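You operate a simulated robot arm through the tools that you are given. There is no shell and no other tool. Be economical: measure what you need, move in short steps, check, and stop when the job is done.

The job below is to be done with a simulated robot arm. You get a single attempt, and the scene is never put back.

## Task
Clean up after mixing: soap the sponge, wipe the tile, rinse the yellow brush and hang it up.
Fine: the low table's purple sponge, soap and DRY rack; rinse in the blue cup; sponge back in its corner; leave the other cups and brushes. What is to be rubbed or washed off counts as gone when no trace of it is left.

It is judged by the outcome, as a careful person would: the job done as asked, and still so three seconds after it is handed in. It fails if anything else is knocked over, pushed out of place, dropped, spilled or broken.

## Robot
A 7-joint arm with a two-finger parallel gripper, fixed in place. Base frame: the origin is at the foot of the arm, x ahead of it, y to its left, z up; the work surface is at about z = 56. Lengths are in cm, angles in rad, forces in N, time in s.
With the tool pointing down near the work surface it reaches from about 12 to 60 cm from the base axis. Its first joint turns from -1.152 to 1.152 rad. Payload 2.4 kg.
The tool frame sits at the grasp point between the pads (the TCP): z along the fingers, y along the line on which they close. The tips reach 3 cm beyond it. Largest opening 9.4 cm; finger width 2.8, thickness 1; the body of the gripper, 5 by 9.6 cm, starts 5.5 cm behind the TCP.
Orientation is that of the tool frame in the base frame, as a unit quaternion [w, x, y, z]. With the fingers straight down and closing along the base's y, the tool's x points along the base's -x, its y along +y and its z along -z.

## Interface
- The arm moves only by the tool send_rows. Its argument "motion" is a list of rows, each a list of 3 entries, a list of its own where there are three numbers: the shift along the tool's x, y, z in mm, then the turn, a rotation vector about the tool's x, y, z in rad, then the gripper command, from -1 (fully open) to 1 (shut), values between in proportion. In form: [[[x, y, z], [wx, wy, wz], claw], ...]. A call has 1 to 10 rows; each row shifts and turns the commanded pose from where the row before left it, along the tool's axes as they then stand. A row lasts 0.2 s, in which the tool goes at most 5 cm and 0.15 rad; a call with a longer step from one row to the next is refused whole, and so is a gripper value outside its range. A pose out of reach is approached as far as the arm can. The call stops where the force on the tool passes 70 N (or 10 N more than at its start, if that is more) or the arm is blocked; 0.2 s more then pass. Each finger travels about 15.3 cm/s and halts on what it meets, pressing with about 25 N; the grip force reading is that of the motor and also rises with nothing between the fingers. The clock runs only during rows and for 0.2 s after the last one: add rows that do not move to give the fingers time. It gives the time, the measured TCP pose, the force on the tool (base axes), the opening and the grip force at its end, in the units of the frame above (readings bear some noise), with the torque about the TCP (base axes, N m) and any sound that the robot's microphone picked up, and new pictures: "show" is both (left out), scene, wrist or none.
- Cameras (640 x 400 px; columns grow to the right, rows downward): "scene" is fixed at [3.82, 48.54, 143.18]; the picture's right is [-0.70, -0.71, 0.00], its down [-0.48, 0.47, -0.74] and it looks along [0.53, -0.52, -0.68] (base axes); focal length 347 px, centre (320, 200). "wrist" rides on the gripper at [7.6, 1.4, -10.3] in the tool frame; the picture's right is [-0.18, 0.98, 0.00], its down [-0.75, -0.14, -0.64] and it looks along [-0.63, -0.12, 0.77] (tool axes); focal length 243 px, centre (320, 200). There is no depth. A picture from a camera that has moved, and an enlarged one, comes with that camera's place and axes in the base frame and with its lens.
- zoom(camera, box): a new picture of the part [left, top, right, bottom] of that camera's present view, enlarged. It takes no simulated time.
- finish_job(): hands the job in; it is judged then, once.

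Go step by step. Nothing tells you positions but the pictures and the camera data: compare them with the known pose of the tool, close in by small moves and look again before you grip or let go. The budget is 120 turns and 200 pictures, counting those below and the enlarged ones. Unless the task says otherwise, let go and move clear before handing in, and close with one line.

The tools are called after ">>>" by a JSON object that holds its "method" and its "body". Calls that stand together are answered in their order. send_rows: Moves the arm, as the interface text tells. Its arguments: {"type":"object","properties":{"motion":{"type":"array","items":{"type":"array"}},"show":{"type":"string","enum":["both","scene","wrist","none"]}},"required":["motion"]} The other tools are called the same way: zoom (camera, box) takes an enlarged picture of a part of a camera's view; finish_job () hands the job in.

At the start:

```text
time_s: 0.0
position: [41.07, 10.37, 110.82]
tool_rot: [0.0, 0.0, 1.0, 0.0]
contact_force: [0.4, 0.0, 0.3]
wrist_torque: [0.02, -0.05, 0.0]
width: 9.4
gripper_force: 0.1
```

scene: 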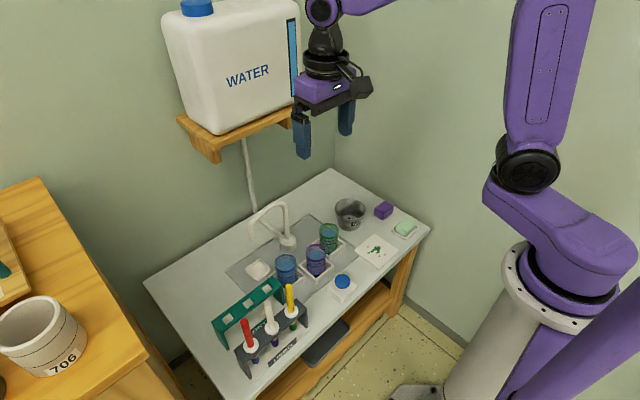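
wrist: 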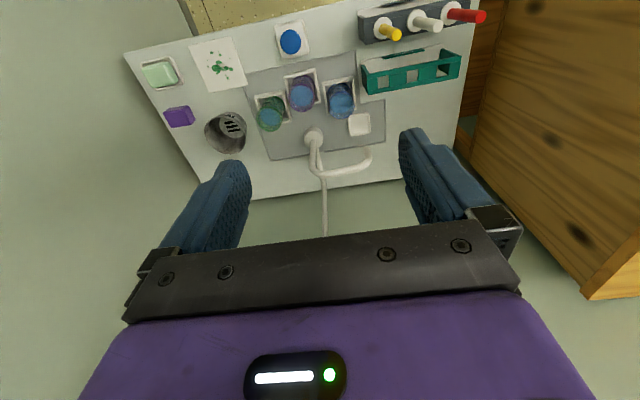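

I see a low table with a purple sponge, soap, a stained tile, three cups, a blue-capped button, and a rack with brushes plus a green rack. I'll enlarge the views first to identify everything.

>>> {"method": "zoom", "body": {"camera": "scene", "box": [310, 180, 440, 280]}}

>>> {"method": "zoom", "body": {"camera": "scene", "box": [200, 250, 360, 380]}}

>>> {"method": "zoom", "body": {"camera": "wrist", "box": [120, 0, 500, 220]}}

>>> {"method": "zoom", "body": {"camera": "scene", "box": [230, 190, 370, 300]}}

```text
4.00 times, centred on (375, 230) of scene
camera zoom: at [3.82, 48.54, 143.18], right [-0.7, -0.71, 0.0], down [-0.48, 0.47, -0.74], along [0.53, -0.52, -0.68], focal length 1389 px, centre (100, 80)
```

zoom: 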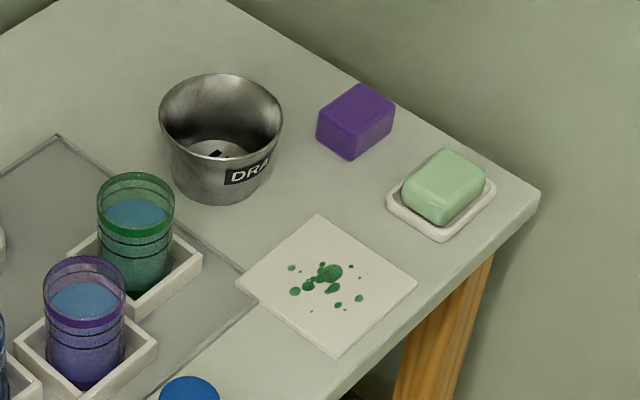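

```text
3.08 times, centred on (280, 315) of scene
camera zoom: at [3.82, 48.54, 143.18], right [-0.7, -0.71, 0.0], down [-0.48, 0.47, -0.74], along [0.53, -0.52, -0.68], focal length 1068 px, centre (443, -154)
```

zoom: 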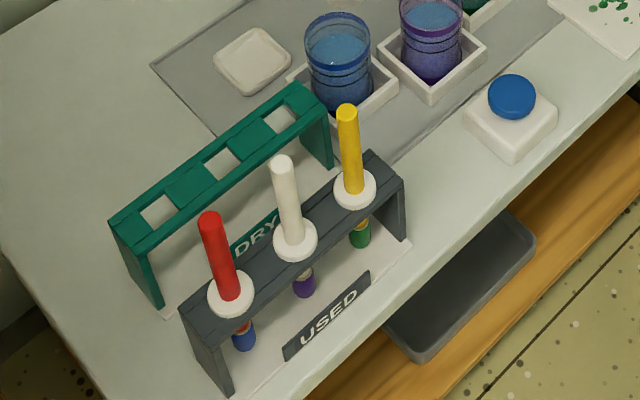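

```text
1.68 times, centred on (310, 110) of wrist
camera zoom: at [33.42, 11.88, 121.14], right [0.18, 0.98, 0.0], down [0.75, -0.14, 0.64], along [0.63, -0.12, -0.77], focal length 409 px, centre (337, 352)
```

zoom: 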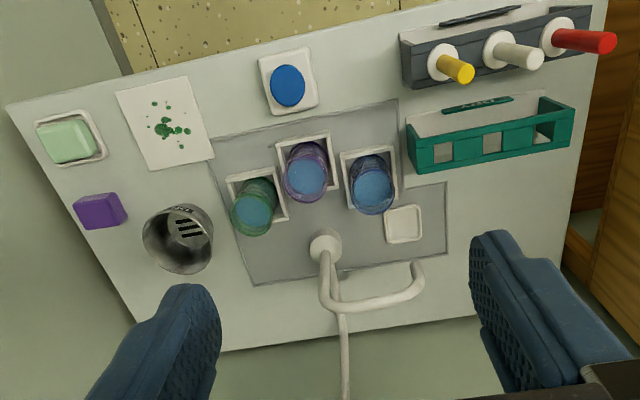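

```text
3.64 times, centred on (300, 245) of scene
camera zoom: at [3.82, 48.54, 143.18], right [-0.7, -0.71, 0.0], down [-0.48, 0.47, -0.74], along [0.53, -0.52, -0.68], focal length 1263 px, centre (393, 36)
```

zoom: 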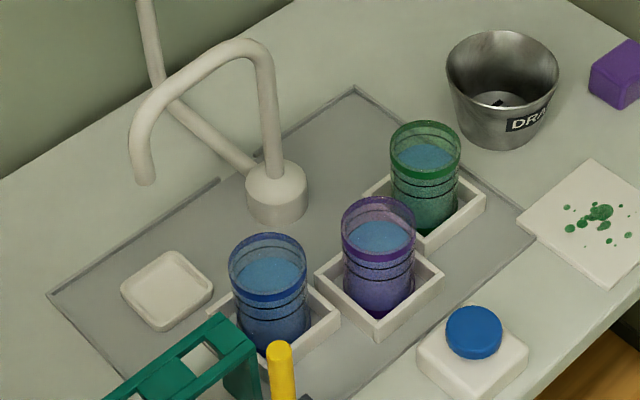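

The table is at about z=56: the sponge is near (50,-28), the soap near (40,-27), the tile near (41,-14) and the yellow brush handle near (40,22.5), z 65–76. I'll move above the sponge corner for a closer look.

>>> {"method": "send_rows", "body": {"motion": [[[0, -40, 0], [0, 0, 0], -1], [[0, -48, 0], [0, 0, 0], -1], [[0, -48, 20], [0, 0, 0], -1], [[0, -48, 20], [0, 0, 0], -1], [[0, -48, 25], [0, 0, 0], -1], [[0, -48, 25], [0, 0, 0], -1], [[0, -48, 25], [0, 0, 0], -1], [[0, -48, 25], [0, 0, 0], -1], [[0, 0, 40], [0, 0, 0], -1], [[0, 0, 40], [0, 0, 0], -1]]}}

```text
refused: row 3 steps farther than a row can; nothing moved
```

The combined step was too long, so I'll use smaller ones.

>>> {"method": "send_rows", "body": {"motion": [[[0, -42, 0], [0, 0, 0], -1], [[0, -42, 22], [0, 0, 0], -1], [[0, -42, 22], [0, 0, 0], -1], [[0, -42, 22], [0, 0, 0], -1], [[0, -42, 22], [0, 0, 0], -1], [[0, -42, 22], [0, 0, 0], -1], [[0, -42, 22], [0, 0, 0], -1], [[0, -42, 22], [0, 0, 0], -1], [[0, -42, 22], [0, 0, 0], -1], [[0, 0, 40], [0, 0, 0], -1]]}}

```text
time_s: 2.2
position: [41.12, -27.3, 89.17]
tool_rot: [-0.001, -0.001, 1.0, -0.001]
contact_force: [0.7, 0.1, 0.7]
wrist_torque: [0.01, -0.01, -0.01]
width: 9.4
gripper_force: 0.1
camera wrist: at [33.51, -25.91, 99.45], right [0.18, 0.98, 0.0], down [0.75, -0.14, 0.64], along [0.63, -0.12, -0.77], focal length 243 px, centre (320, 200)
```

scene: 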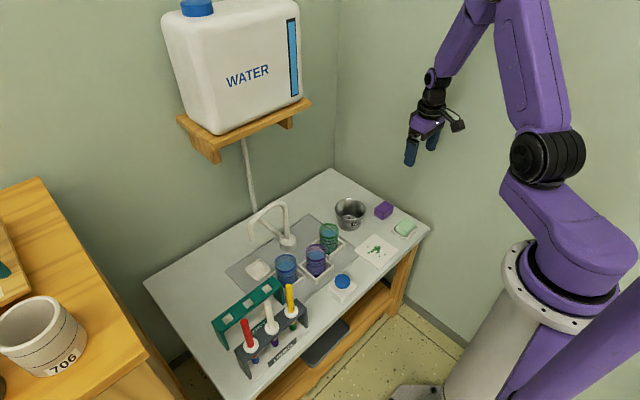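
wrist: 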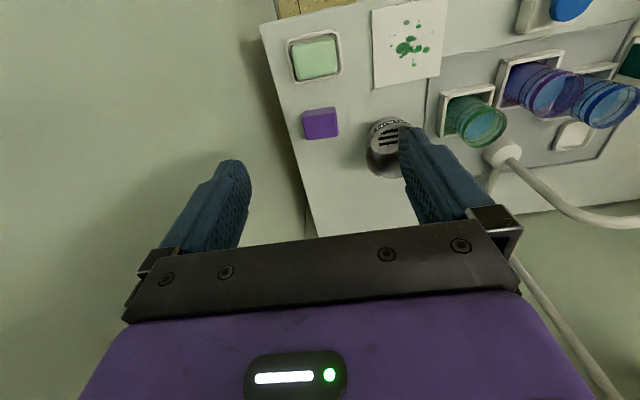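

>>> {"method": "zoom", "body": {"camera": "wrist", "box": [250, 0, 450, 200]}}

```text
2.00 times, centred on (350, 100) of wrist
camera zoom: at [33.51, -25.91, 99.45], right [0.18, 0.98, 0.0], down [0.75, -0.14, 0.64], along [0.63, -0.12, -0.77], focal length 485 px, centre (260, 400)
```

zoom: 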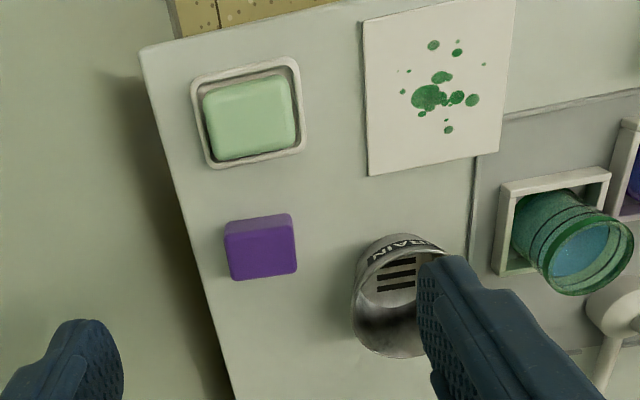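

The sponge is about 6 (y) × 4 (x) × 3.5 cm, centred near (50.4,-29). I'll move above it, keeping clear of the drain cup.

>>> {"method": "send_rows", "body": {"motion": [[[-31, -6, 20], [0, 0, 0], -0.7], [[-31, -6, 25], [0, 0, 0], -0.7], [[-31, -5, 30], [0, 0, 0], -0.7], [[0, 0, 45], [0, 0, 0], -0.7], [[0, 0, 45], [0, 0, 0], -0.7], [[0, 0, 35], [0, 0, 0], -0.7], [[0, 0, 0], [0, 0, 0], -0.7]]}}

```text
time_s: 3.8
position: [50.35, -28.85, 69.43]
tool_rot: [0.0, -0.001, 1.0, 0.0]
contact_force: [-0.2, 0.1, -0.8]
wrist_torque: [0.03, -0.01, 0.02]
width: 7.98
gripper_force: 0.1
camera wrist: at [42.76, -27.53, 79.66], right [0.18, 0.98, 0.0], down [0.75, -0.14, 0.64], along [0.63, -0.12, -0.77], focal length 243 px, centre (320, 200)
```

scene: 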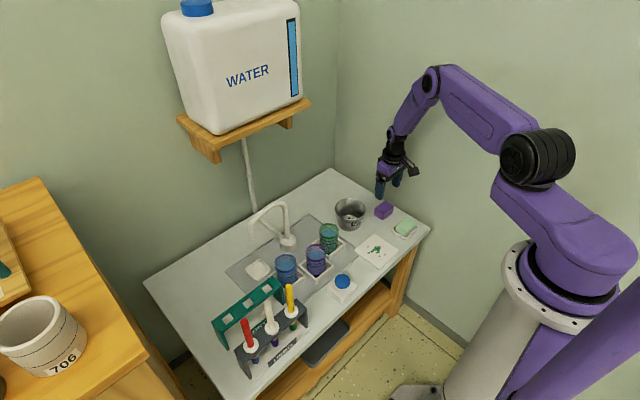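
wrist: 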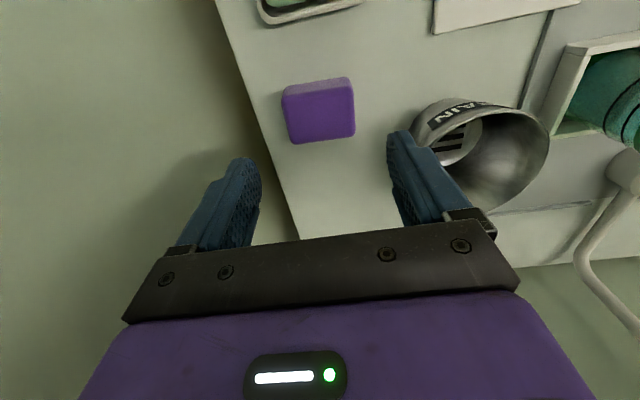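

Aligned. I'll descend with the opening slightly narrowed, then grip with the tips about 1.5 cm above the table.

>>> {"method": "send_rows", "body": {"motion": [[[0, -1, 30], [0, 0, 0], -0.55], [[0, 0, 30], [0, 0, 0], -0.55], [[0, 0, 20], [0, 0, 0], -0.55], [[0, 0, 6], [0, 0, 0], -0.55], [[0, 0, 0], [0, 0, 0], -0.55]]}}

```text
time_s: 5.0
position: [50.42, -29.03, 60.7]
tool_rot: [0.0, 0.0, 1.0, 0.0]
contact_force: [0.0, 0.8, -0.1]
wrist_torque: [0.01, 0.0, -0.01]
width: 7.29
gripper_force: 0.0
camera wrist: at [42.71, -27.68, 70.95], right [0.18, 0.98, 0.0], down [0.75, -0.14, 0.64], along [0.63, -0.12, -0.77], focal length 243 px, centre (320, 200)
```

scene: 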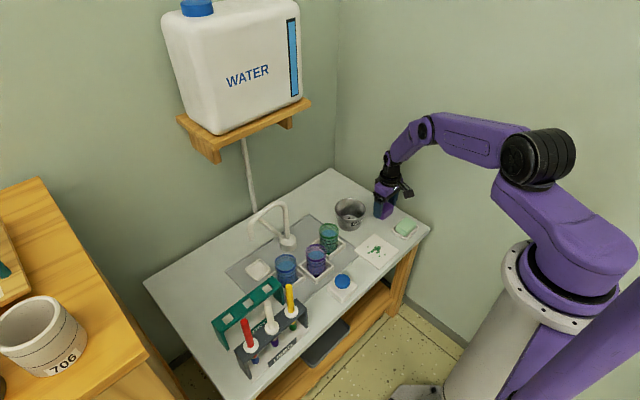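
wrist: 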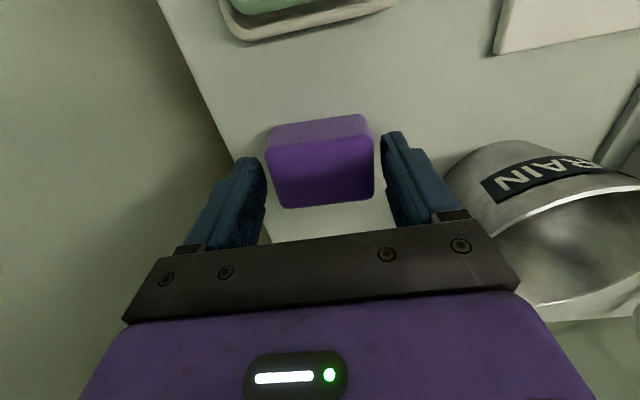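

>>> {"method": "send_rows", "body": {"motion": [[[0, 0, 0], [0, 0, 0], 0.2], [[0, 0, 0], [0, 0, 0], 0.2]], "show": "wrist"}}

```text
time_s: 5.6
position: [50.34, -29.06, 60.71]
tool_rot: [0.0, 0.0, 1.0, 0.0]
contact_force: [-0.3, 0.6, 0.8]
wrist_torque: [-0.02, 0.02, -0.02]
width: 5.92
gripper_force: 25.2
camera wrist: at [42.71, -27.67, 70.96], right [0.18, 0.98, 0.0], down [0.75, -0.14, 0.64], along [0.63, -0.12, -0.77], focal length 243 px, centre (320, 200)
```

wrist: 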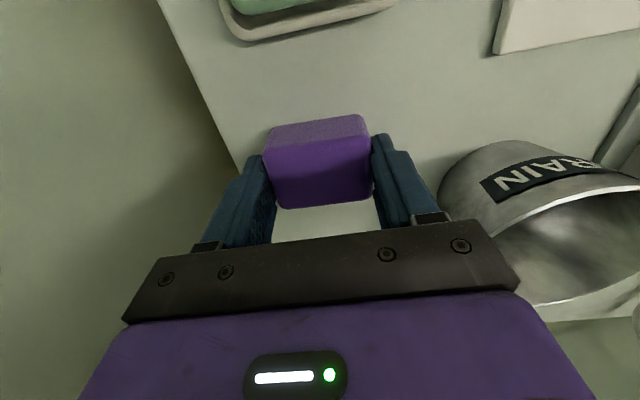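

Gripped. I'll lift and carry the sponge over the soap.

>>> {"method": "send_rows", "body": {"motion": [[[0, 0, -35], [0, 0, 0], 0.2], [[0, 0, -35], [0, 0, 0], 0.2], [[35, 4, 0], [0, 0, 0], 0.2], [[35, 3, 0], [0, 0, 0], 0.2], [[32, 3, 0], [0, 0, 0], 0.2], [[0, 0, 0], [0, 0, 0], 0.2]]}}

```text
time_s: 7.0
position: [40.21, -28.22, 67.66]
tool_rot: [0.0, -0.001, 1.0, 0.001]
contact_force: [-0.6, -0.4, 0.0]
wrist_torque: [0.02, 0.01, -0.02]
width: 5.91
gripper_force: 25.1
camera wrist: at [32.54, -26.79, 77.94], right [0.18, 0.98, 0.0], down [0.75, -0.14, 0.64], along [0.63, -0.12, -0.77], focal length 243 px, centre (320, 200)
```

scene: 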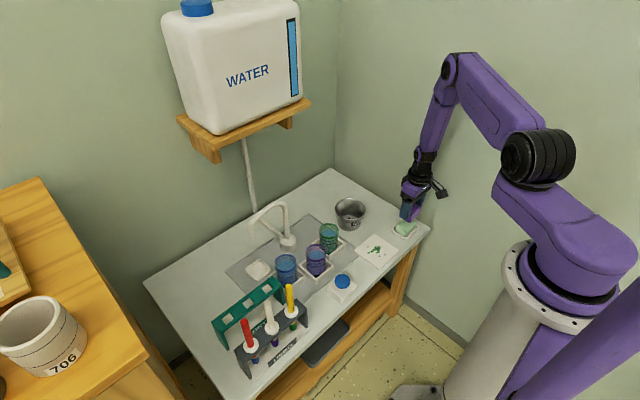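
wrist: 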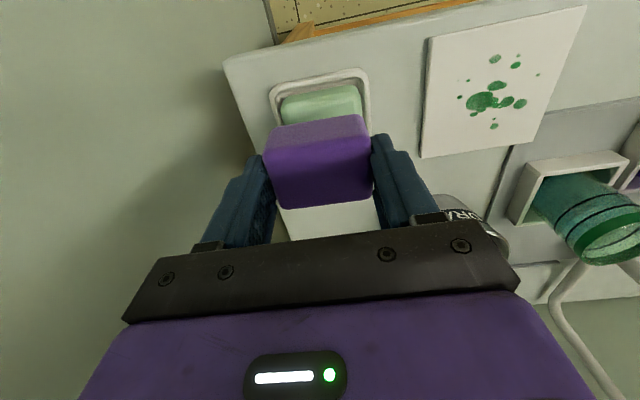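

The sponge is over the soap. I'll lower it in small steps, watching the force.

>>> {"method": "send_rows", "body": {"motion": [[[0, 4, 20], [0, 0, 0], 0.2], [[0, 0, 10], [0, 0, 0], 0.2], [[0, 0, 0], [0, 0, 0], 0.2]], "show": "scene"}}

>>> {"method": "zoom", "body": {"camera": "scene", "box": [370, 170, 450, 250]}}

```text
time_s: 7.8
position: [40.2, -27.7, 64.63]
tool_rot: [0.0, 0.0, 1.0, 0.001]
contact_force: [-0.5, -0.3, 0.6]
wrist_torque: [-0.04, -0.01, 0.0]
width: 5.85
gripper_force: 24.7
```

scene: 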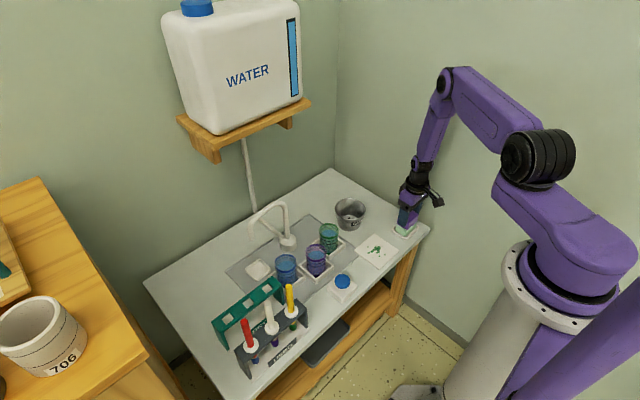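

```text
5.00 times, centred on (410, 210) of scene
camera zoom: at [3.82, 48.54, 143.18], right [-0.7, -0.71, 0.0], down [-0.48, 0.47, -0.74], along [0.53, -0.52, -0.68], focal length 1736 px, centre (-130, 150)
```

zoom: 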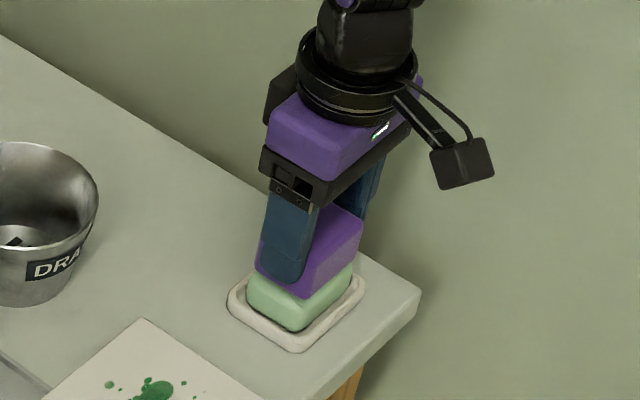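

>>> {"method": "send_rows", "body": {"motion": [[[0, 0, 3], [0, 0, 0], 0.2], [[0, 0, 2], [0, 0, 0], 0.2], [[0, 0, 0], [0, 0, 0], 0.2]], "show": "none"}}

```text
time_s: 8.6
position: [40.18, -27.79, 64.13]
tool_rot: [0.0, 0.0, 1.0, 0.0]
contact_force: [-2.3, 1.5, 8.5]
wrist_torque: [0.02, 0.05, -0.03]
width: 5.86
gripper_force: 25.2
```

Contact at about 8.5 N, so I'll rub back and forth gently.

>>> {"method": "send_rows", "body": {"motion": [[[8, 0, 0], [0, 0, 0], 0.2], [[-8, 0, 0], [0, 0, 0], 0.2], [[-8, 0, 0], [0, 0, 0], 0.2], [[8, 0, 0], [0, 0, 0], 0.2], [[8, 0, 0], [0, 0, 0], 0.2], [[-8, 0, 0], [0, 0, 0], 0.2], [[-8, 0, 0], [0, 0, 0], 0.2], [[8, 0, 0], [0, 0, 0], 0.2]], "show": "none"}}

>>> {"method": "send_rows", "body": {"motion": [[[0, 0, -25], [0, 0, 0], 0.2], [[0, 0, -25], [0, 0, 0], 0.2], [[0, 0, 0], [0, 0, 0], 0.2]]}}

>>> {"method": "zoom", "body": {"camera": "scene", "box": [370, 150, 450, 250]}}

```text
time_s: 10.4
position: [40.27, -27.78, 64.16]
tool_rot: [0.001, -0.001, 1.0, -0.001]
contact_force: [1.9, 0.2, 3.9]
wrist_torque: [0.17, -0.09, -0.07]
width: 5.86
gripper_force: 25.1
```

```text
time_s: 11.2
position: [40.19, -27.6, 69.14]
tool_rot: [0.0, 0.0, 1.0, 0.0]
contact_force: [0.1, 0.7, 0.4]
wrist_torque: [0.04, 0.01, -0.01]
width: 5.86
gripper_force: 25.1
camera wrist: at [32.59, -26.32, 79.44], right [0.18, 0.98, 0.0], down [0.75, -0.14, 0.64], along [0.63, -0.12, -0.77], focal length 243 px, centre (320, 200)
```

scene: 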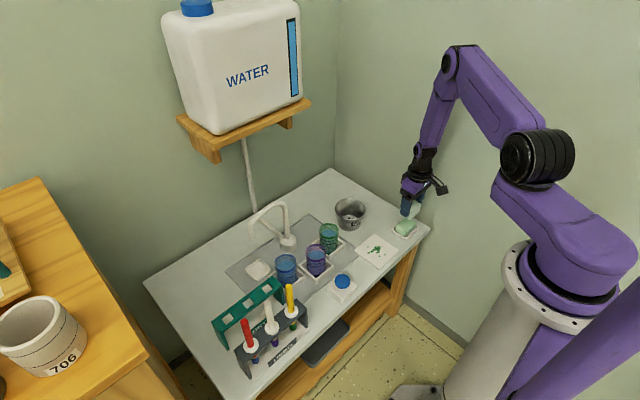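
wrist: 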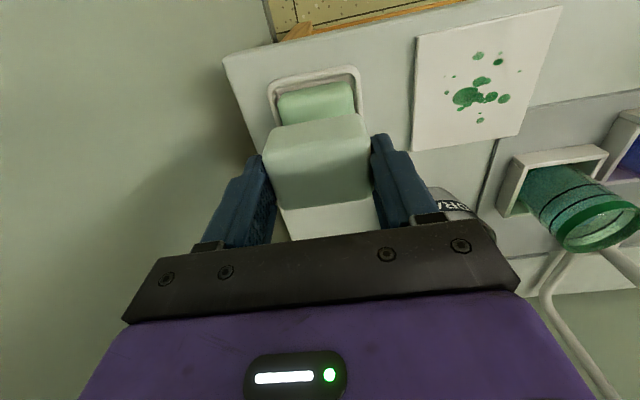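

```text
4.00 times, centred on (410, 200) of scene
camera zoom: at [3.82, 48.54, 143.18], right [-0.7, -0.71, 0.0], down [-0.48, 0.47, -0.74], along [0.53, -0.52, -0.68], focal length 1389 px, centre (-40, 200)
```

zoom: 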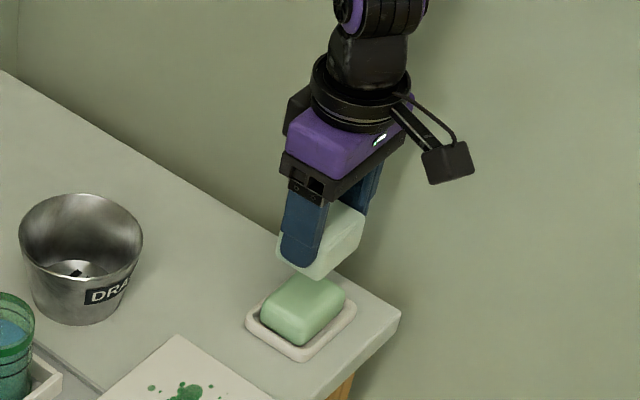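

The sponge has turned soapy. The tile spans x 36.4–46.5 and y -19.3…-9, with the stain inside it, so I'll go over it and lower gently.

>>> {"method": "send_rows", "body": {"motion": [[[-4, 45, 0], [0, 0, 0], 0.2], [[-4, 45, 0], [0, 0, 0], 0.2], [[-4, 42, 0], [0, 0, 0], 0.2], [[0, 0, 30], [0, 0, 0], 0.2], [[0, 0, 30], [0, 0, 0], 0.2], [[0, 0, 10], [0, 0, 0], 0.2], [[0, 0, 0], [0, 0, 0], 0.2]]}}

>>> {"method": "zoom", "body": {"camera": "scene", "box": [330, 180, 430, 280]}}

```text
time_s: 12.8
position: [41.32, -14.59, 62.15]
tool_rot: [0.0, -0.001, 1.0, 0.001]
contact_force: [0.1, -0.2, -0.3]
wrist_torque: [0.0, -0.02, 0.02]
width: 5.85
gripper_force: 24.7
camera wrist: at [33.81, -13.11, 72.37], right [0.18, 0.98, 0.0], down [0.75, -0.14, 0.64], along [0.63, -0.12, -0.77], focal length 243 px, centre (320, 200)
```

scene: 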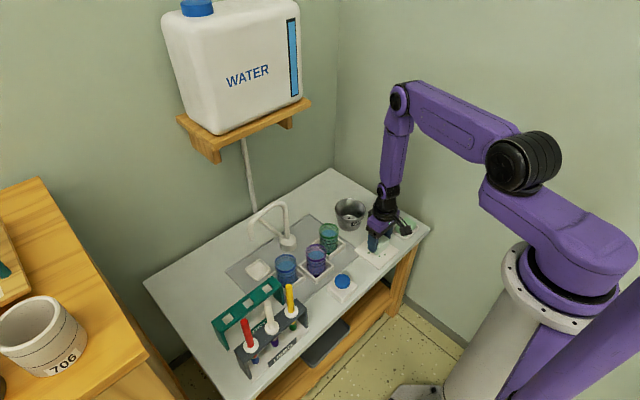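
wrist: 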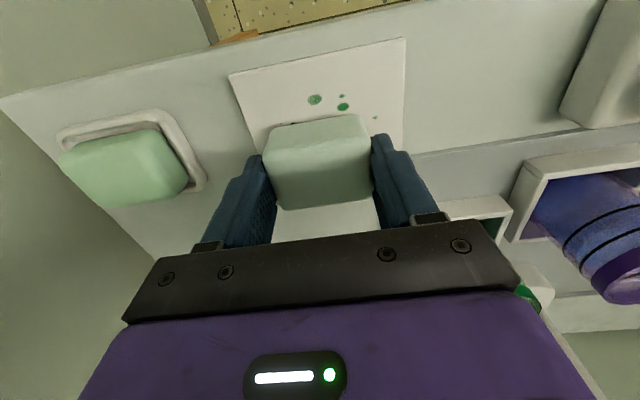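

```text
4.00 times, centred on (380, 230) of scene
camera zoom: at [3.82, 48.54, 143.18], right [-0.7, -0.71, 0.0], down [-0.48, 0.47, -0.74], along [0.53, -0.52, -0.68], focal length 1389 px, centre (80, 80)
```

zoom: 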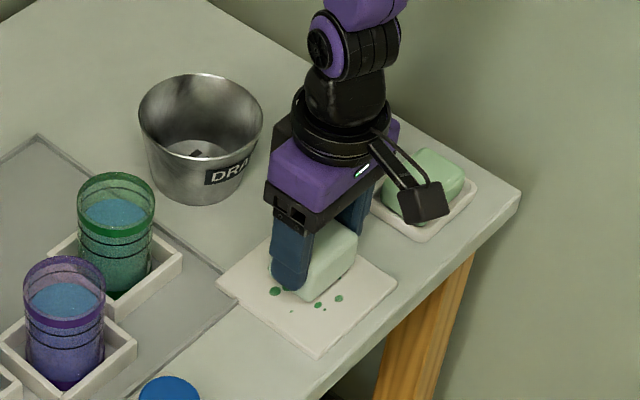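

>>> {"method": "send_rows", "body": {"motion": [[[0, 0, 4], [0, 0, 0], 0.2], [[0, 0, 3], [0, 0, 0], 0.2], [[0, 0, 0], [0, 0, 0], 0.2]], "show": "none"}}

```text
time_s: 13.6
position: [41.45, -14.43, 61.54]
tool_rot: [0.001, 0.0, 1.0, 0.0]
contact_force: [0.0, -0.5, 1.2]
wrist_torque: [0.04, -0.03, -0.03]
width: 5.87
gripper_force: 25.1
```

>>> {"method": "send_rows", "body": {"motion": [[[0, 0, 2], [0, 0, 0], 0.2], [[0, 0, 0], [0, 0, 0], 0.2]], "show": "none"}}

```text
time_s: 14.2
position: [41.37, -14.46, 61.35]
tool_rot: [0.001, -0.001, 1.0, -0.001]
contact_force: [-2.9, 1.6, 29.8]
wrist_torque: [0.09, 0.06, 0.02]
width: 5.86
gripper_force: 25.0
```

That is a bit firm, so I'll ease up about 1 mm and wipe in x at one y offset, checking for drag on the tile.

>>> {"method": "send_rows", "body": {"motion": [[[0, 0, -1.2], [0, 0, 0], 0.2], [[10, 0, 0], [0, 0, 0], 0.2], [[20, 0, 0], [0, 0, 0], 0.2], [[-15, 0, 0], [0, 0, 0], 0.2], [[-15, 0, 0], [0, 0, 0], 0.2], [[-15, 0, 0], [0, 0, 0], 0.2], [[-15, 0, 0], [0, 0, 0], 0.2], [[15, 0, 0], [0, 0, 0], 0.2], [[15, 0, 0], [0, 0, 0], 0.2]]}}

>>> {"method": "zoom", "body": {"camera": "wrist", "box": [200, 20, 440, 180]}}

```text
time_s: 16.2
position: [41.33, -14.4, 61.46]
tool_rot: [0.0, 0.0, 1.0, 0.0]
contact_force: [0.6, -0.1, 0.4]
wrist_torque: [-0.03, -0.01, 0.04]
width: 5.85
gripper_force: 25.1
camera wrist: at [33.78, -13.12, 71.66], right [0.18, 0.98, 0.0], down [0.75, -0.14, 0.64], along [0.63, -0.12, -0.77], focal length 243 px, centre (320, 200)
```

scene: 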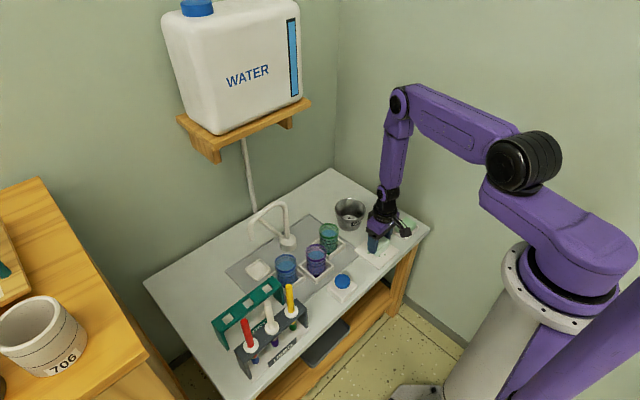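
wrist: 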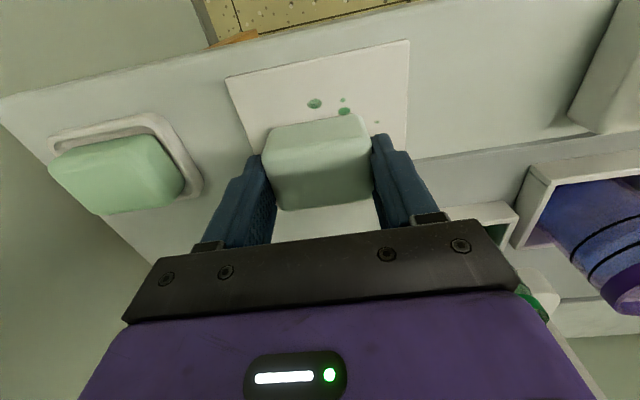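

```text
2.50 times, centred on (320, 100) of wrist
camera zoom: at [33.78, -13.12, 71.66], right [0.18, 0.98, 0.0], down [0.75, -0.14, 0.64], along [0.63, -0.12, -0.77], focal length 606 px, centre (320, 450)
```

zoom: 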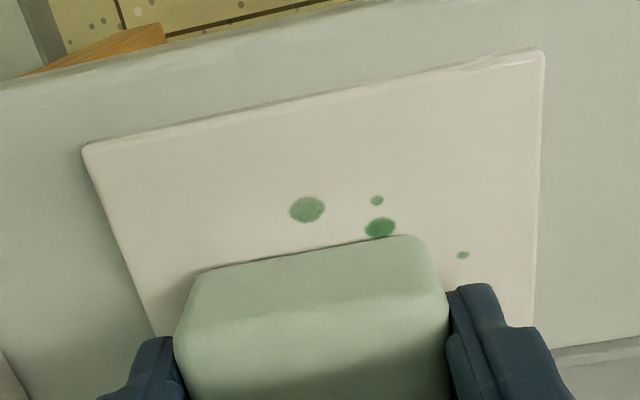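

The spots are fading and the tile hasn't moved. I'll press a bit more and make several passes over the near side.

>>> {"method": "send_rows", "body": {"motion": [[[10, 0, 0.7], [0, 0, 0], 0.2], [[20, 0, 0], [0, 0, 0], 0.2], [[-15, 0, 0], [0, 0, 0], 0.2], [[-15, 0, 0], [0, 0, 0], 0.2], [[-15, 0, 0], [0, 0, 0], 0.2], [[-15, 0, 0], [0, 0, 0], 0.2], [[15, 0, 0], [0, 0, 0], 0.2], [[15, 0, 0], [0, 0, 0], 0.2], [[15, 0, 0], [0, 0, 0], 0.2], [[15, 0, 0], [0, 0, 0], 0.2]], "show": "none"}}

>>> {"method": "send_rows", "body": {"motion": [[[0, 20, 0], [0, 0, 0], 0.2], [[-15, 0, 0], [0, 0, 0], 0.2], [[-15, 0, 0], [0, 0, 0], 0.2], [[-15, 0, 0], [0, 0, 0], 0.2], [[-15, 0, 0], [0, 0, 0], 0.2], [[15, 0, 0], [0, 0, 0], 0.2], [[15, 0, 0], [0, 0, 0], 0.2], [[15, 0, 0], [0, 0, 0], 0.2], [[15, 0, 0], [0, 0, 0], 0.2], [[0, -10, 0], [0, 0, 0], 0.2]], "show": "none"}}

>>> {"method": "send_rows", "body": {"motion": [[[-15, 0, 0], [0, 0, 0], 0.2], [[-15, 0, 0], [0, 0, 0], 0.2], [[-15, 0, 0], [0, 0, 0], 0.2], [[-15, 0, 0], [0, 0, 0], 0.2], [[0, 0, -30], [0, 0, 0], 0.2], [[0, -30, -30], [0, 0, 0], 0.2], [[0, -40, 0], [0, 0, 0], 0.2], [[0, -40, 0], [0, 0, 0], 0.2], [[0, 0, 0], [0, 0, 0], 0.2]]}}

>>> {"method": "zoom", "body": {"camera": "scene", "box": [350, 220, 410, 280]}}

```text
time_s: 18.4
position: [38.55, -14.59, 61.36]
tool_rot: [0.001, 0.0, 1.0, 0.001]
contact_force: [-0.1, 0.4, -0.9]
wrist_torque: [0.01, -0.01, -0.01]
width: 5.88
gripper_force: 25.2
```

```text
time_s: 20.6
position: [38.26, -13.46, 61.2]
tool_rot: [-0.001, 0.0, 1.0, 0.0]
contact_force: [0.2, -0.6, -0.2]
wrist_torque: [-0.02, -0.02, 0.02]
width: 5.87
gripper_force: 25.3
```

```text
time_s: 22.6
position: [44.25, -24.42, 67.25]
tool_rot: [0.0, -0.001, 1.0, 0.0]
contact_force: [0.3, -0.5, -1.4]
wrist_torque: [-0.03, 0.0, 0.01]
width: 5.86
gripper_force: 24.3
camera wrist: at [36.63, -23.05, 77.55], right [0.18, 0.98, 0.0], down [0.75, -0.14, 0.64], along [0.63, -0.12, -0.77], focal length 243 px, centre (320, 200)
```

scene: 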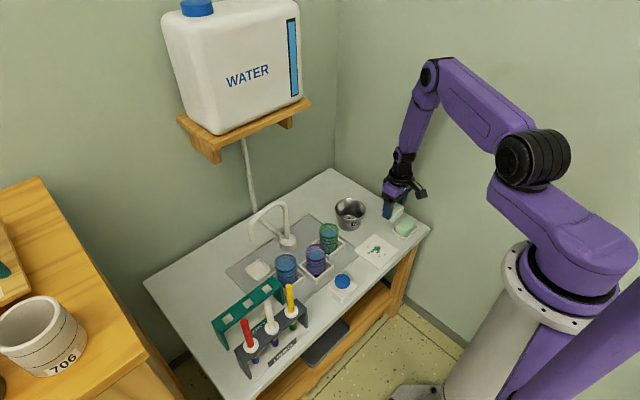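
wrist: 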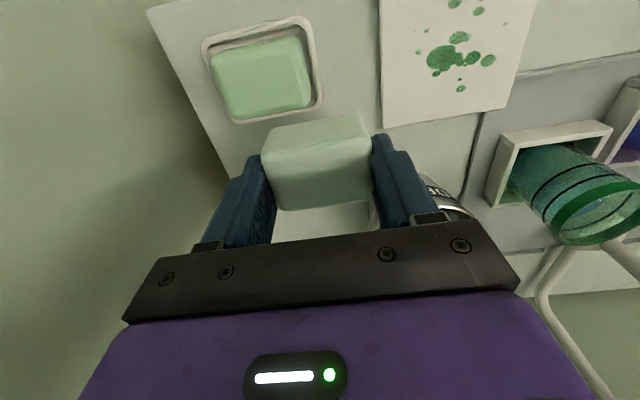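

```text
6.67 times, centred on (380, 250) of scene
camera zoom: at [3.83, 48.53, 143.18], right [-0.7, -0.71, 0.0], down [-0.48, 0.47, -0.74], along [0.53, -0.52, -0.68], focal length 2315 px, centre (-80, -133)
```

zoom: 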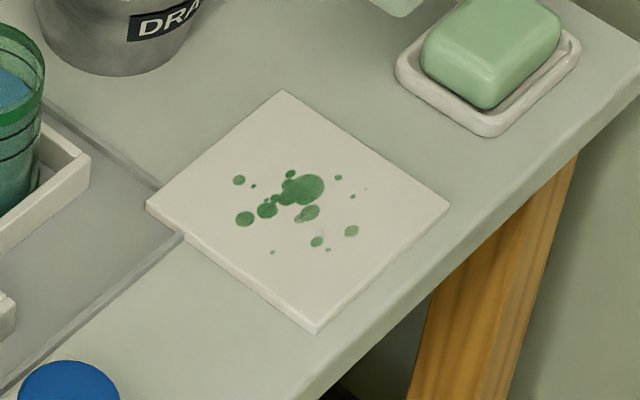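

Wiping barely made contact, as the sponge probably slid up slightly in the grip. I'll go back and set the contact force properly.

>>> {"method": "send_rows", "body": {"motion": [[[10, 45, 0], [0, 0, 0], 0.2], [[18, 45, 0], [0, 0, 0], 0.2], [[0, 0, 30], [0, 0, 0], 0.2], [[0, 0, 30], [0, 0, 0], 0.2], [[0, 0, 1], [0, 0, 0], 0.2], [[0, 0, 0], [0, 0, 0], 0.2]], "show": "none"}}

>>> {"method": "send_rows", "body": {"motion": [[[0, 0, 1], [0, 0, 0], 0.2], [[0, 0, 0], [0, 0, 0], 0.2]], "show": "none"}}

```text
time_s: 24.0
position: [41.44, -15.41, 61.17]
tool_rot: [0.0, -0.001, 1.0, 0.0]
contact_force: [-3.9, 3.6, 20.5]
wrist_torque: [0.14, 0.21, -0.02]
width: 5.88
gripper_force: 25.0
```

```text
time_s: 24.6
position: [41.65, -15.46, 61.21]
tool_rot: [0.0, 0.0, 1.0, 0.0]
contact_force: [-5.3, 3.9, 29.0]
wrist_torque: [0.14, 0.15, -0.01]
width: 5.87
gripper_force: 24.9
```

>>> {"method": "send_rows", "body": {"motion": [[[15, 0, 0], [0, 0, 0], 0.2], [[15, 0, 0], [0, 0, 0], 0.2], [[-15, 0, 0], [0, 0, 0], 0.2], [[-15, 0, 0], [0, 0, 0], 0.2], [[-15, 0, 0], [0, 0, 0], 0.2], [[-15, 0, 0], [0, 0, 0], 0.2], [[0, 0, 0], [0, 0, 0], 0.2]]}}

>>> {"method": "zoom", "body": {"camera": "wrist", "box": [200, 20, 440, 180]}}

```text
time_s: 25.5
position: [39.34, -15.43, 61.08]
tool_rot: [-0.016, 0.011, 1.0, 0.007]
contact_force: [-6.4, 0.2, 22.4]
wrist_torque: [-0.31, -0.24, -0.04]
width: 5.9
gripper_force: 24.8
stopped in row 4: the force on the tool passed its limit at 80 N (the readings are from after the stop); the commanded pose is now the measured one
camera wrist: at [32.11, -14.14, 71.58], right [0.21, 0.98, 0.01], down [0.77, -0.17, 0.61], along [0.6, -0.12, -0.79], focal length 243 px, centre (320, 200)
```

scene: 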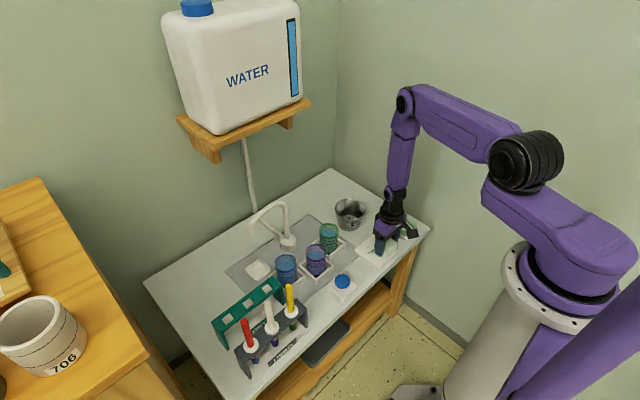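
wrist: 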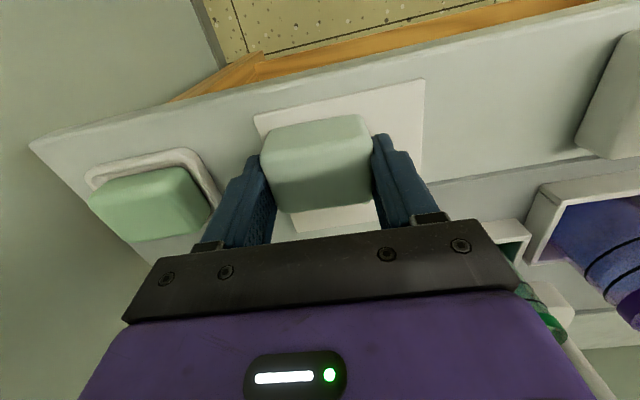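

```text
2.50 times, centred on (320, 100) of wrist
camera zoom: at [32.11, -14.14, 71.58], right [0.21, 0.98, 0.01], down [0.77, -0.17, 0.61], along [0.6, -0.12, -0.79], focal length 606 px, centre (320, 450)
```

zoom: 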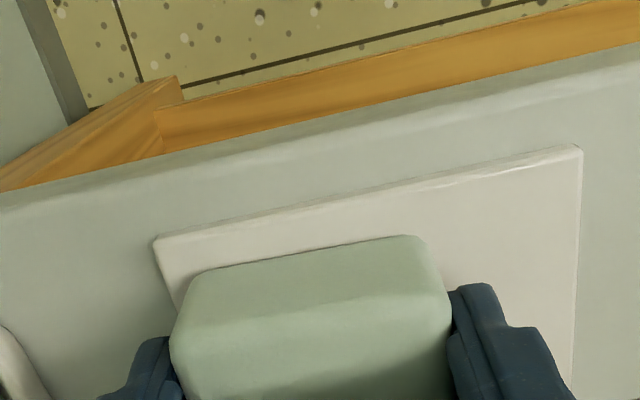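

The force limit tripped and tilted the tool slightly. I'll lift, correct the tilt and inspect.

>>> {"method": "send_rows", "body": {"motion": [[[0, 0, -30], [0, 0, 0], 0.2], [[0, -30, -20], [0.014, -0.032, -0.022], 0.2], [[0, -40, 0], [0, 0, 0], 0.2], [[0, -30, 0], [0, 0, 0], 0.2], [[0, 0, 0], [0, 0, 0], 0.2]], "show": "wrist"}}

>>> {"method": "zoom", "body": {"camera": "scene", "box": [350, 220, 410, 280]}}

```text
time_s: 26.7
position: [39.57, -25.71, 66.1]
tool_rot: [-0.001, 0.0, 1.0, 0.0]
contact_force: [-0.4, -0.1, -0.4]
wrist_torque: [0.0, 0.02, 0.01]
width: 5.87
gripper_force: 25.3
camera wrist: at [31.84, -24.26, 76.23], right [0.18, 0.98, 0.0], down [0.75, -0.14, 0.64], along [0.63, -0.12, -0.77], focal length 243 px, centre (320, 200)
```

wrist: 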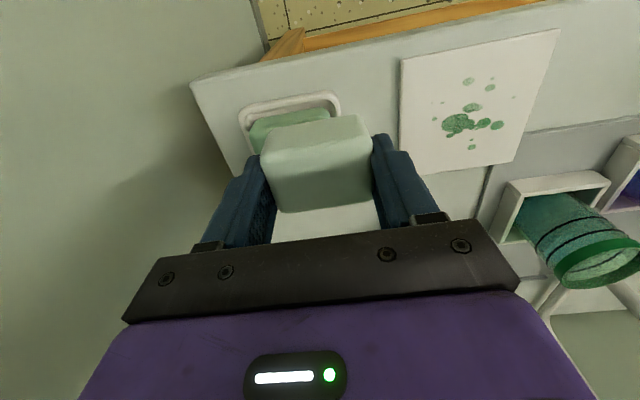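

```text
6.67 times, centred on (380, 250) of scene
camera zoom: at [3.82, 48.53, 143.18], right [-0.7, -0.71, 0.0], down [-0.48, 0.47, -0.74], along [0.53, -0.52, -0.68], focal length 2315 px, centre (-80, -133)
```

zoom: 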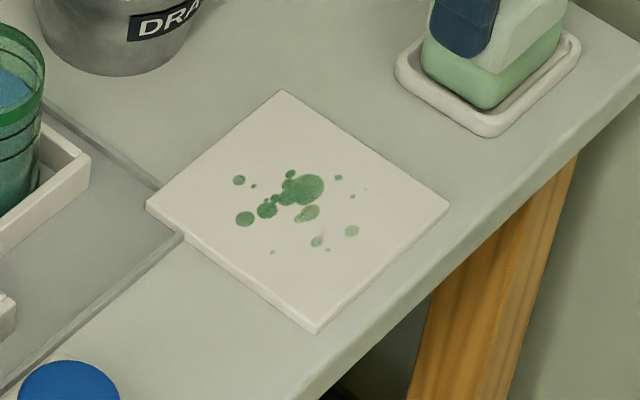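

The tile hasn't moved and the stain is fading. I'll keep wiping with moderate force, in shorter strokes with force checks.

>>> {"method": "send_rows", "body": {"motion": [[[-20, 40, 0], [0, 0, 0], 0.2], [[-24, 40, 0], [0, 0, 0], 0.2], [[0, 22, 0], [0, 0, 0], 0.2], [[0, 0, 30], [0, 0, 0], 0.2], [[0, 0, 17], [0, 0, 0], 0.2], [[0, 0, 2], [0, 0, 0], 0.2], [[0, 0, 0], [0, 0, 0], 0.2]], "show": "none"}}

```text
time_s: 28.3
position: [43.97, -15.46, 60.96]
tool_rot: [0.001, -0.001, 1.0, 0.001]
contact_force: [-3.2, 0.7, 23.3]
wrist_torque: [0.36, 0.23, -0.01]
width: 5.86
gripper_force: 25.0
```

>>> {"method": "send_rows", "body": {"motion": [[[10, 0, 0], [0, 0, 0], 0.2], [[10, 0, 0], [0, 0, 0], 0.2], [[10, 0, 0], [0, 0, 0], 0.2], [[10, 0, 0], [0, 0, 0], 0.2], [[10, 0, 0], [0, 0, 0], 0.2], [[10, 0, 0], [0, 0, 0], 0.2]], "show": "none"}}

>>> {"method": "send_rows", "body": {"motion": [[[-10, 0, 0], [0, 0, 0], 0.2], [[-10, 0, 0], [0, 0, 0], 0.2], [[-10, 0, 0], [0, 0, 0], 0.2]], "show": "wrist"}}

```text
time_s: 29.7
position: [37.85, -15.4, 61.11]
tool_rot: [0.0, 0.0, 1.0, -0.001]
contact_force: [7.7, 1.0, 10.0]
wrist_torque: [-0.04, -0.31, -0.03]
width: 5.86
gripper_force: 25.1
```

```text
time_s: 30.3
position: [38.17, -15.32, 61.12]
tool_rot: [-0.016, 0.011, 1.0, 0.007]
contact_force: [-5.4, 0.9, 24.6]
wrist_torque: [-0.51, -0.26, -0.08]
width: 5.87
gripper_force: 25.2
stopped in row 2: the force on the tool passed its limit at 81 N (the readings are from after the stop); the commanded pose is now the measured one
camera wrist: at [30.92, -13.93, 71.59], right [0.21, 0.98, 0.01], down [0.77, -0.17, 0.61], along [0.6, -0.12, -0.79], focal length 243 px, centre (320, 200)
```

wrist: 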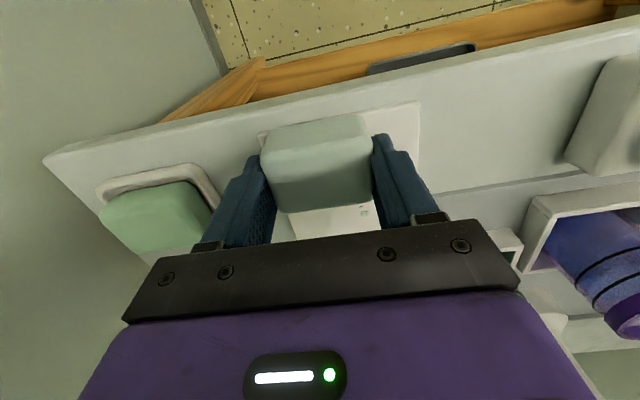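

Pushing in +x under load trips the limit while pulling in -x works. I'll lift, correct the tilt, and wipe by pulling only.

>>> {"method": "send_rows", "body": {"motion": [[[0, 0, -10], [0, 0, 0], 0.2], [[0, 0, -10], [0.014, -0.032, -0.022], 0.2], [[-20, 0, 0], [0, 0, 0], 0.2], [[-35, 0, 0], [0, 0, 0], 0.2], [[-8, 0, 0], [0, 0, 0], 0.2], [[0, 0, 15], [0, 0, 0], 0.2], [[0, 0, 0], [0, 0, 0], 0.2]], "show": "wrist"}}

>>> {"method": "zoom", "body": {"camera": "scene", "box": [350, 220, 410, 280]}}

```text
time_s: 31.9
position: [44.66, -15.19, 61.52]
tool_rot: [0.0, 0.0, 1.0, 0.0]
contact_force: [0.5, 0.1, 0.2]
wrist_torque: [0.02, 0.03, -0.01]
width: 5.88
gripper_force: 24.9
camera wrist: at [36.96, -13.91, 71.77], right [0.18, 0.98, 0.0], down [0.75, -0.14, 0.64], along [0.63, -0.12, -0.77], focal length 243 px, centre (320, 200)
```

wrist: 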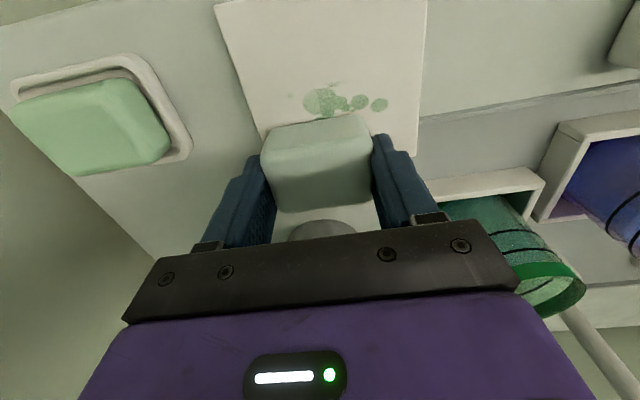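

```text
6.67 times, centred on (380, 250) of scene
camera zoom: at [3.82, 48.54, 143.18], right [-0.7, -0.71, 0.0], down [-0.48, 0.47, -0.74], along [0.53, -0.52, -0.68], focal length 2315 px, centre (-80, -133)
```

zoom: 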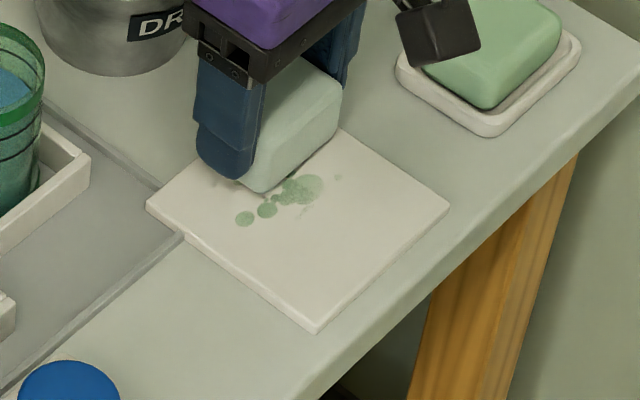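

Good progress; the outer spots are gone. Another pull.

>>> {"method": "send_rows", "body": {"motion": [[[-6, 0, 0], [0, 0, 0], 0.2], [[0, 0, 4], [0, 0, 0], 0.2], [[0, 0, 2], [0, 0, 0], 0.2], [[0, 0, 0], [0, 0, 0], 0.2]], "show": "none"}}

```text
time_s: 32.9
position: [45.24, -15.41, 60.94]
tool_rot: [0.0, -0.001, 1.0, 0.0]
contact_force: [-5.1, 1.5, 29.1]
wrist_torque: [0.54, 0.38, 0.05]
width: 5.88
gripper_force: 25.0
```

>>> {"method": "send_rows", "body": {"motion": [[[10, 0, 0], [0, 0, 0], 0.2], [[10, 0, 0], [0, 0, 0], 0.2], [[10, 0, 0], [0, 0, 0], 0.2], [[10, 0, 0], [0, 0, 0], 0.2], [[10, 0, 0], [0, 0, 0], 0.2], [[10, 0, 0], [0, 0, 0], 0.2], [[10, 0, 0], [0, 0, 0], 0.2], [[0, 0, -15], [0, 0, 0], 0.2]], "show": "none"}}

>>> {"method": "send_rows", "body": {"motion": [[[-35, 15, 0], [0, 0, 0], 0.2], [[-35, 15, 0], [0, 0, 0], 0.2], [[0, 0, 0], [0, 0, 0], 0.2], [[0, 0, 15], [0, 0, 0], 0.2], [[0, 0, 0], [0, 0, 0], 0.2]], "show": "wrist"}}

>>> {"method": "zoom", "body": {"camera": "scene", "box": [350, 220, 410, 280]}}

```text
time_s: 34.7
position: [37.91, -15.28, 62.26]
tool_rot: [-0.003, 0.0, 1.0, 0.001]
contact_force: [-0.2, -0.9, -0.4]
wrist_torque: [0.02, 0.02, -0.01]
width: 5.85
gripper_force: 24.6
```

```text
time_s: 35.9
position: [45.11, -12.4, 60.84]
tool_rot: [0.0, -0.001, 1.0, 0.0]
contact_force: [-8.2, 3.9, 47.7]
wrist_torque: [0.16, 0.45, -0.03]
width: 5.84
gripper_force: 25.5
camera wrist: at [37.56, -10.96, 71.26], right [0.18, 0.98, 0.0], down [0.75, -0.14, 0.64], along [0.63, -0.12, -0.77], focal length 243 px, centre (320, 200)
```

wrist: 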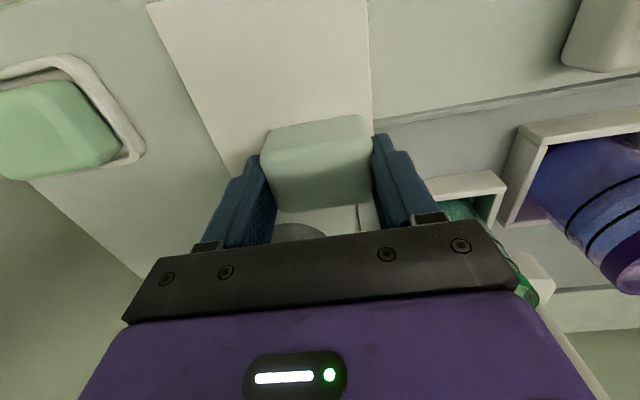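

```text
6.67 times, centred on (380, 250) of scene
camera zoom: at [3.74, 48.56, 143.18], right [-0.7, -0.71, 0.0], down [-0.48, 0.47, -0.74], along [0.53, -0.52, -0.68], focal length 2315 px, centre (-80, -133)
```

zoom: 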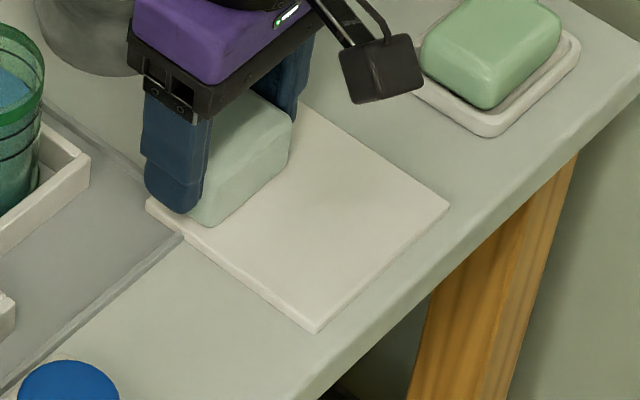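

The tile looks clean. I'll do one more pull at this offset for certainty and then lift to inspect.

>>> {"method": "send_rows", "body": {"motion": [[[0, 0, -1], [0, 0, 0], 0.2], [[10, 0, 0], [0, 0, 0], 0.2], [[10, 0, 0], [0, 0, 0], 0.2], [[10, 0, 0], [0, 0, 0], 0.2], [[10, 0, 0], [0, 0, 0], 0.2], [[10, 0, 0], [0, 0, 0], 0.2], [[10, 0, 0], [0, 0, 0], 0.2], [[0, 0, -20], [0, 0, 0], 0.2], [[0, 0, -35], [0, 0, 0], 0.2]], "show": "none"}}

>>> {"method": "send_rows", "body": {"motion": [[[0, -45, 0], [0, 0, 0], 0.2], [[-30, -38, 0], [0, 0, 0], 0.2], [[-35, -35, 0], [0, 0, 0], 0.2], [[-30, -35, 0], [0, 0, 0], 0.2], [[-20, -13, 0], [0, 0, 0], 0.2], [[0, 0, 0], [0, 0, 0], 0.2]]}}

>>> {"method": "zoom", "body": {"camera": "scene", "box": [350, 220, 410, 280]}}

>>> {"method": "zoom", "body": {"camera": "wrist", "box": [180, 0, 460, 240]}}

```text
time_s: 37.9
position: [39.1, -12.36, 66.54]
tool_rot: [-0.001, -0.001, 1.0, 0.0]
contact_force: [0.9, -0.2, -0.1]
wrist_torque: [0.0, 0.04, 0.01]
width: 5.83
gripper_force: 25.1
```

```text
time_s: 39.3
position: [50.67, -28.95, 66.48]
tool_rot: [-0.001, -0.001, 1.0, 0.0]
contact_force: [0.4, -1.2, 0.0]
wrist_torque: [-0.01, -0.01, 0.03]
width: 5.86
gripper_force: 25.4
camera wrist: at [43.05, -27.54, 76.74], right [0.18, 0.98, 0.0], down [0.75, -0.14, 0.64], along [0.63, -0.12, -0.77], focal length 243 px, centre (320, 200)
```

scene: 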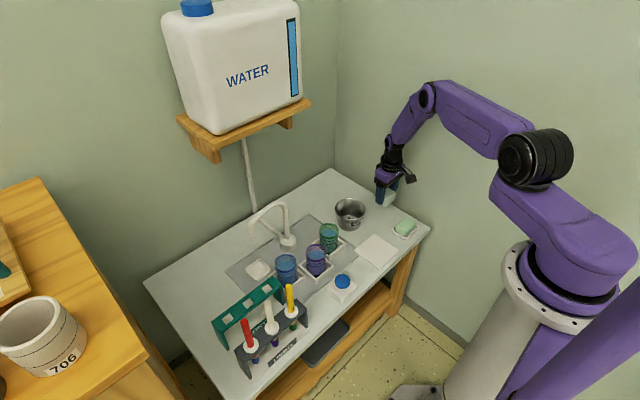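
wrist: 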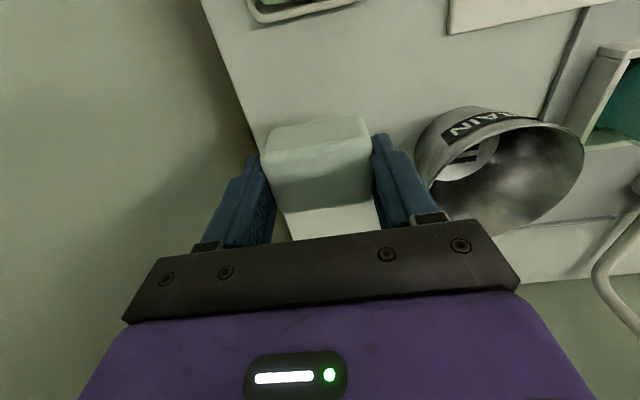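

```text
6.67 times, centred on (380, 250) of scene
camera zoom: at [3.82, 48.53, 143.18], right [-0.7, -0.71, 0.0], down [-0.48, 0.47, -0.74], along [0.53, -0.52, -0.68], focal length 2315 px, centre (-80, -133)
```

zoom: 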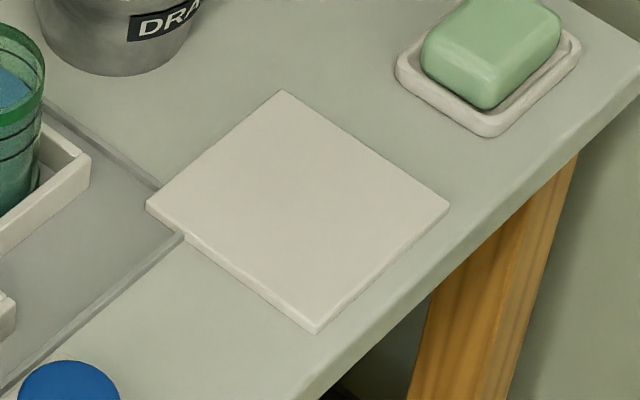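

```text
1.67 times, centred on (320, 120) of wrist
camera zoom: at [43.05, -27.54, 76.74], right [0.18, 0.98, 0.0], down [0.75, -0.14, 0.64], along [0.63, -0.12, -0.77], focal length 404 px, centre (320, 333)
```

zoom: 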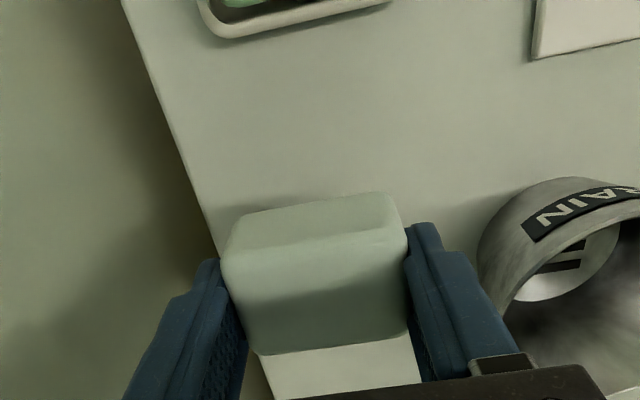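

The tile is spotless. I'll set the sponge back in its corner by lowering until light contact.

>>> {"method": "send_rows", "body": {"motion": [[[2, -1, 30], [0, 0, 0], 0.2], [[0, 0, 25], [0, 0, 0], 0.2], [[0, 0, 4], [0, 0, 0], 0.2], [[0, 0, 0], [0, 0, 0], 0.2]], "show": "none"}}

```text
time_s: 40.3
position: [50.57, -29.02, 60.61]
tool_rot: [0.0, -0.001, 1.0, -0.001]
contact_force: [-0.9, -0.2, -1.0]
wrist_torque: [0.0, -0.02, 0.02]
width: 5.87
gripper_force: 24.9
```

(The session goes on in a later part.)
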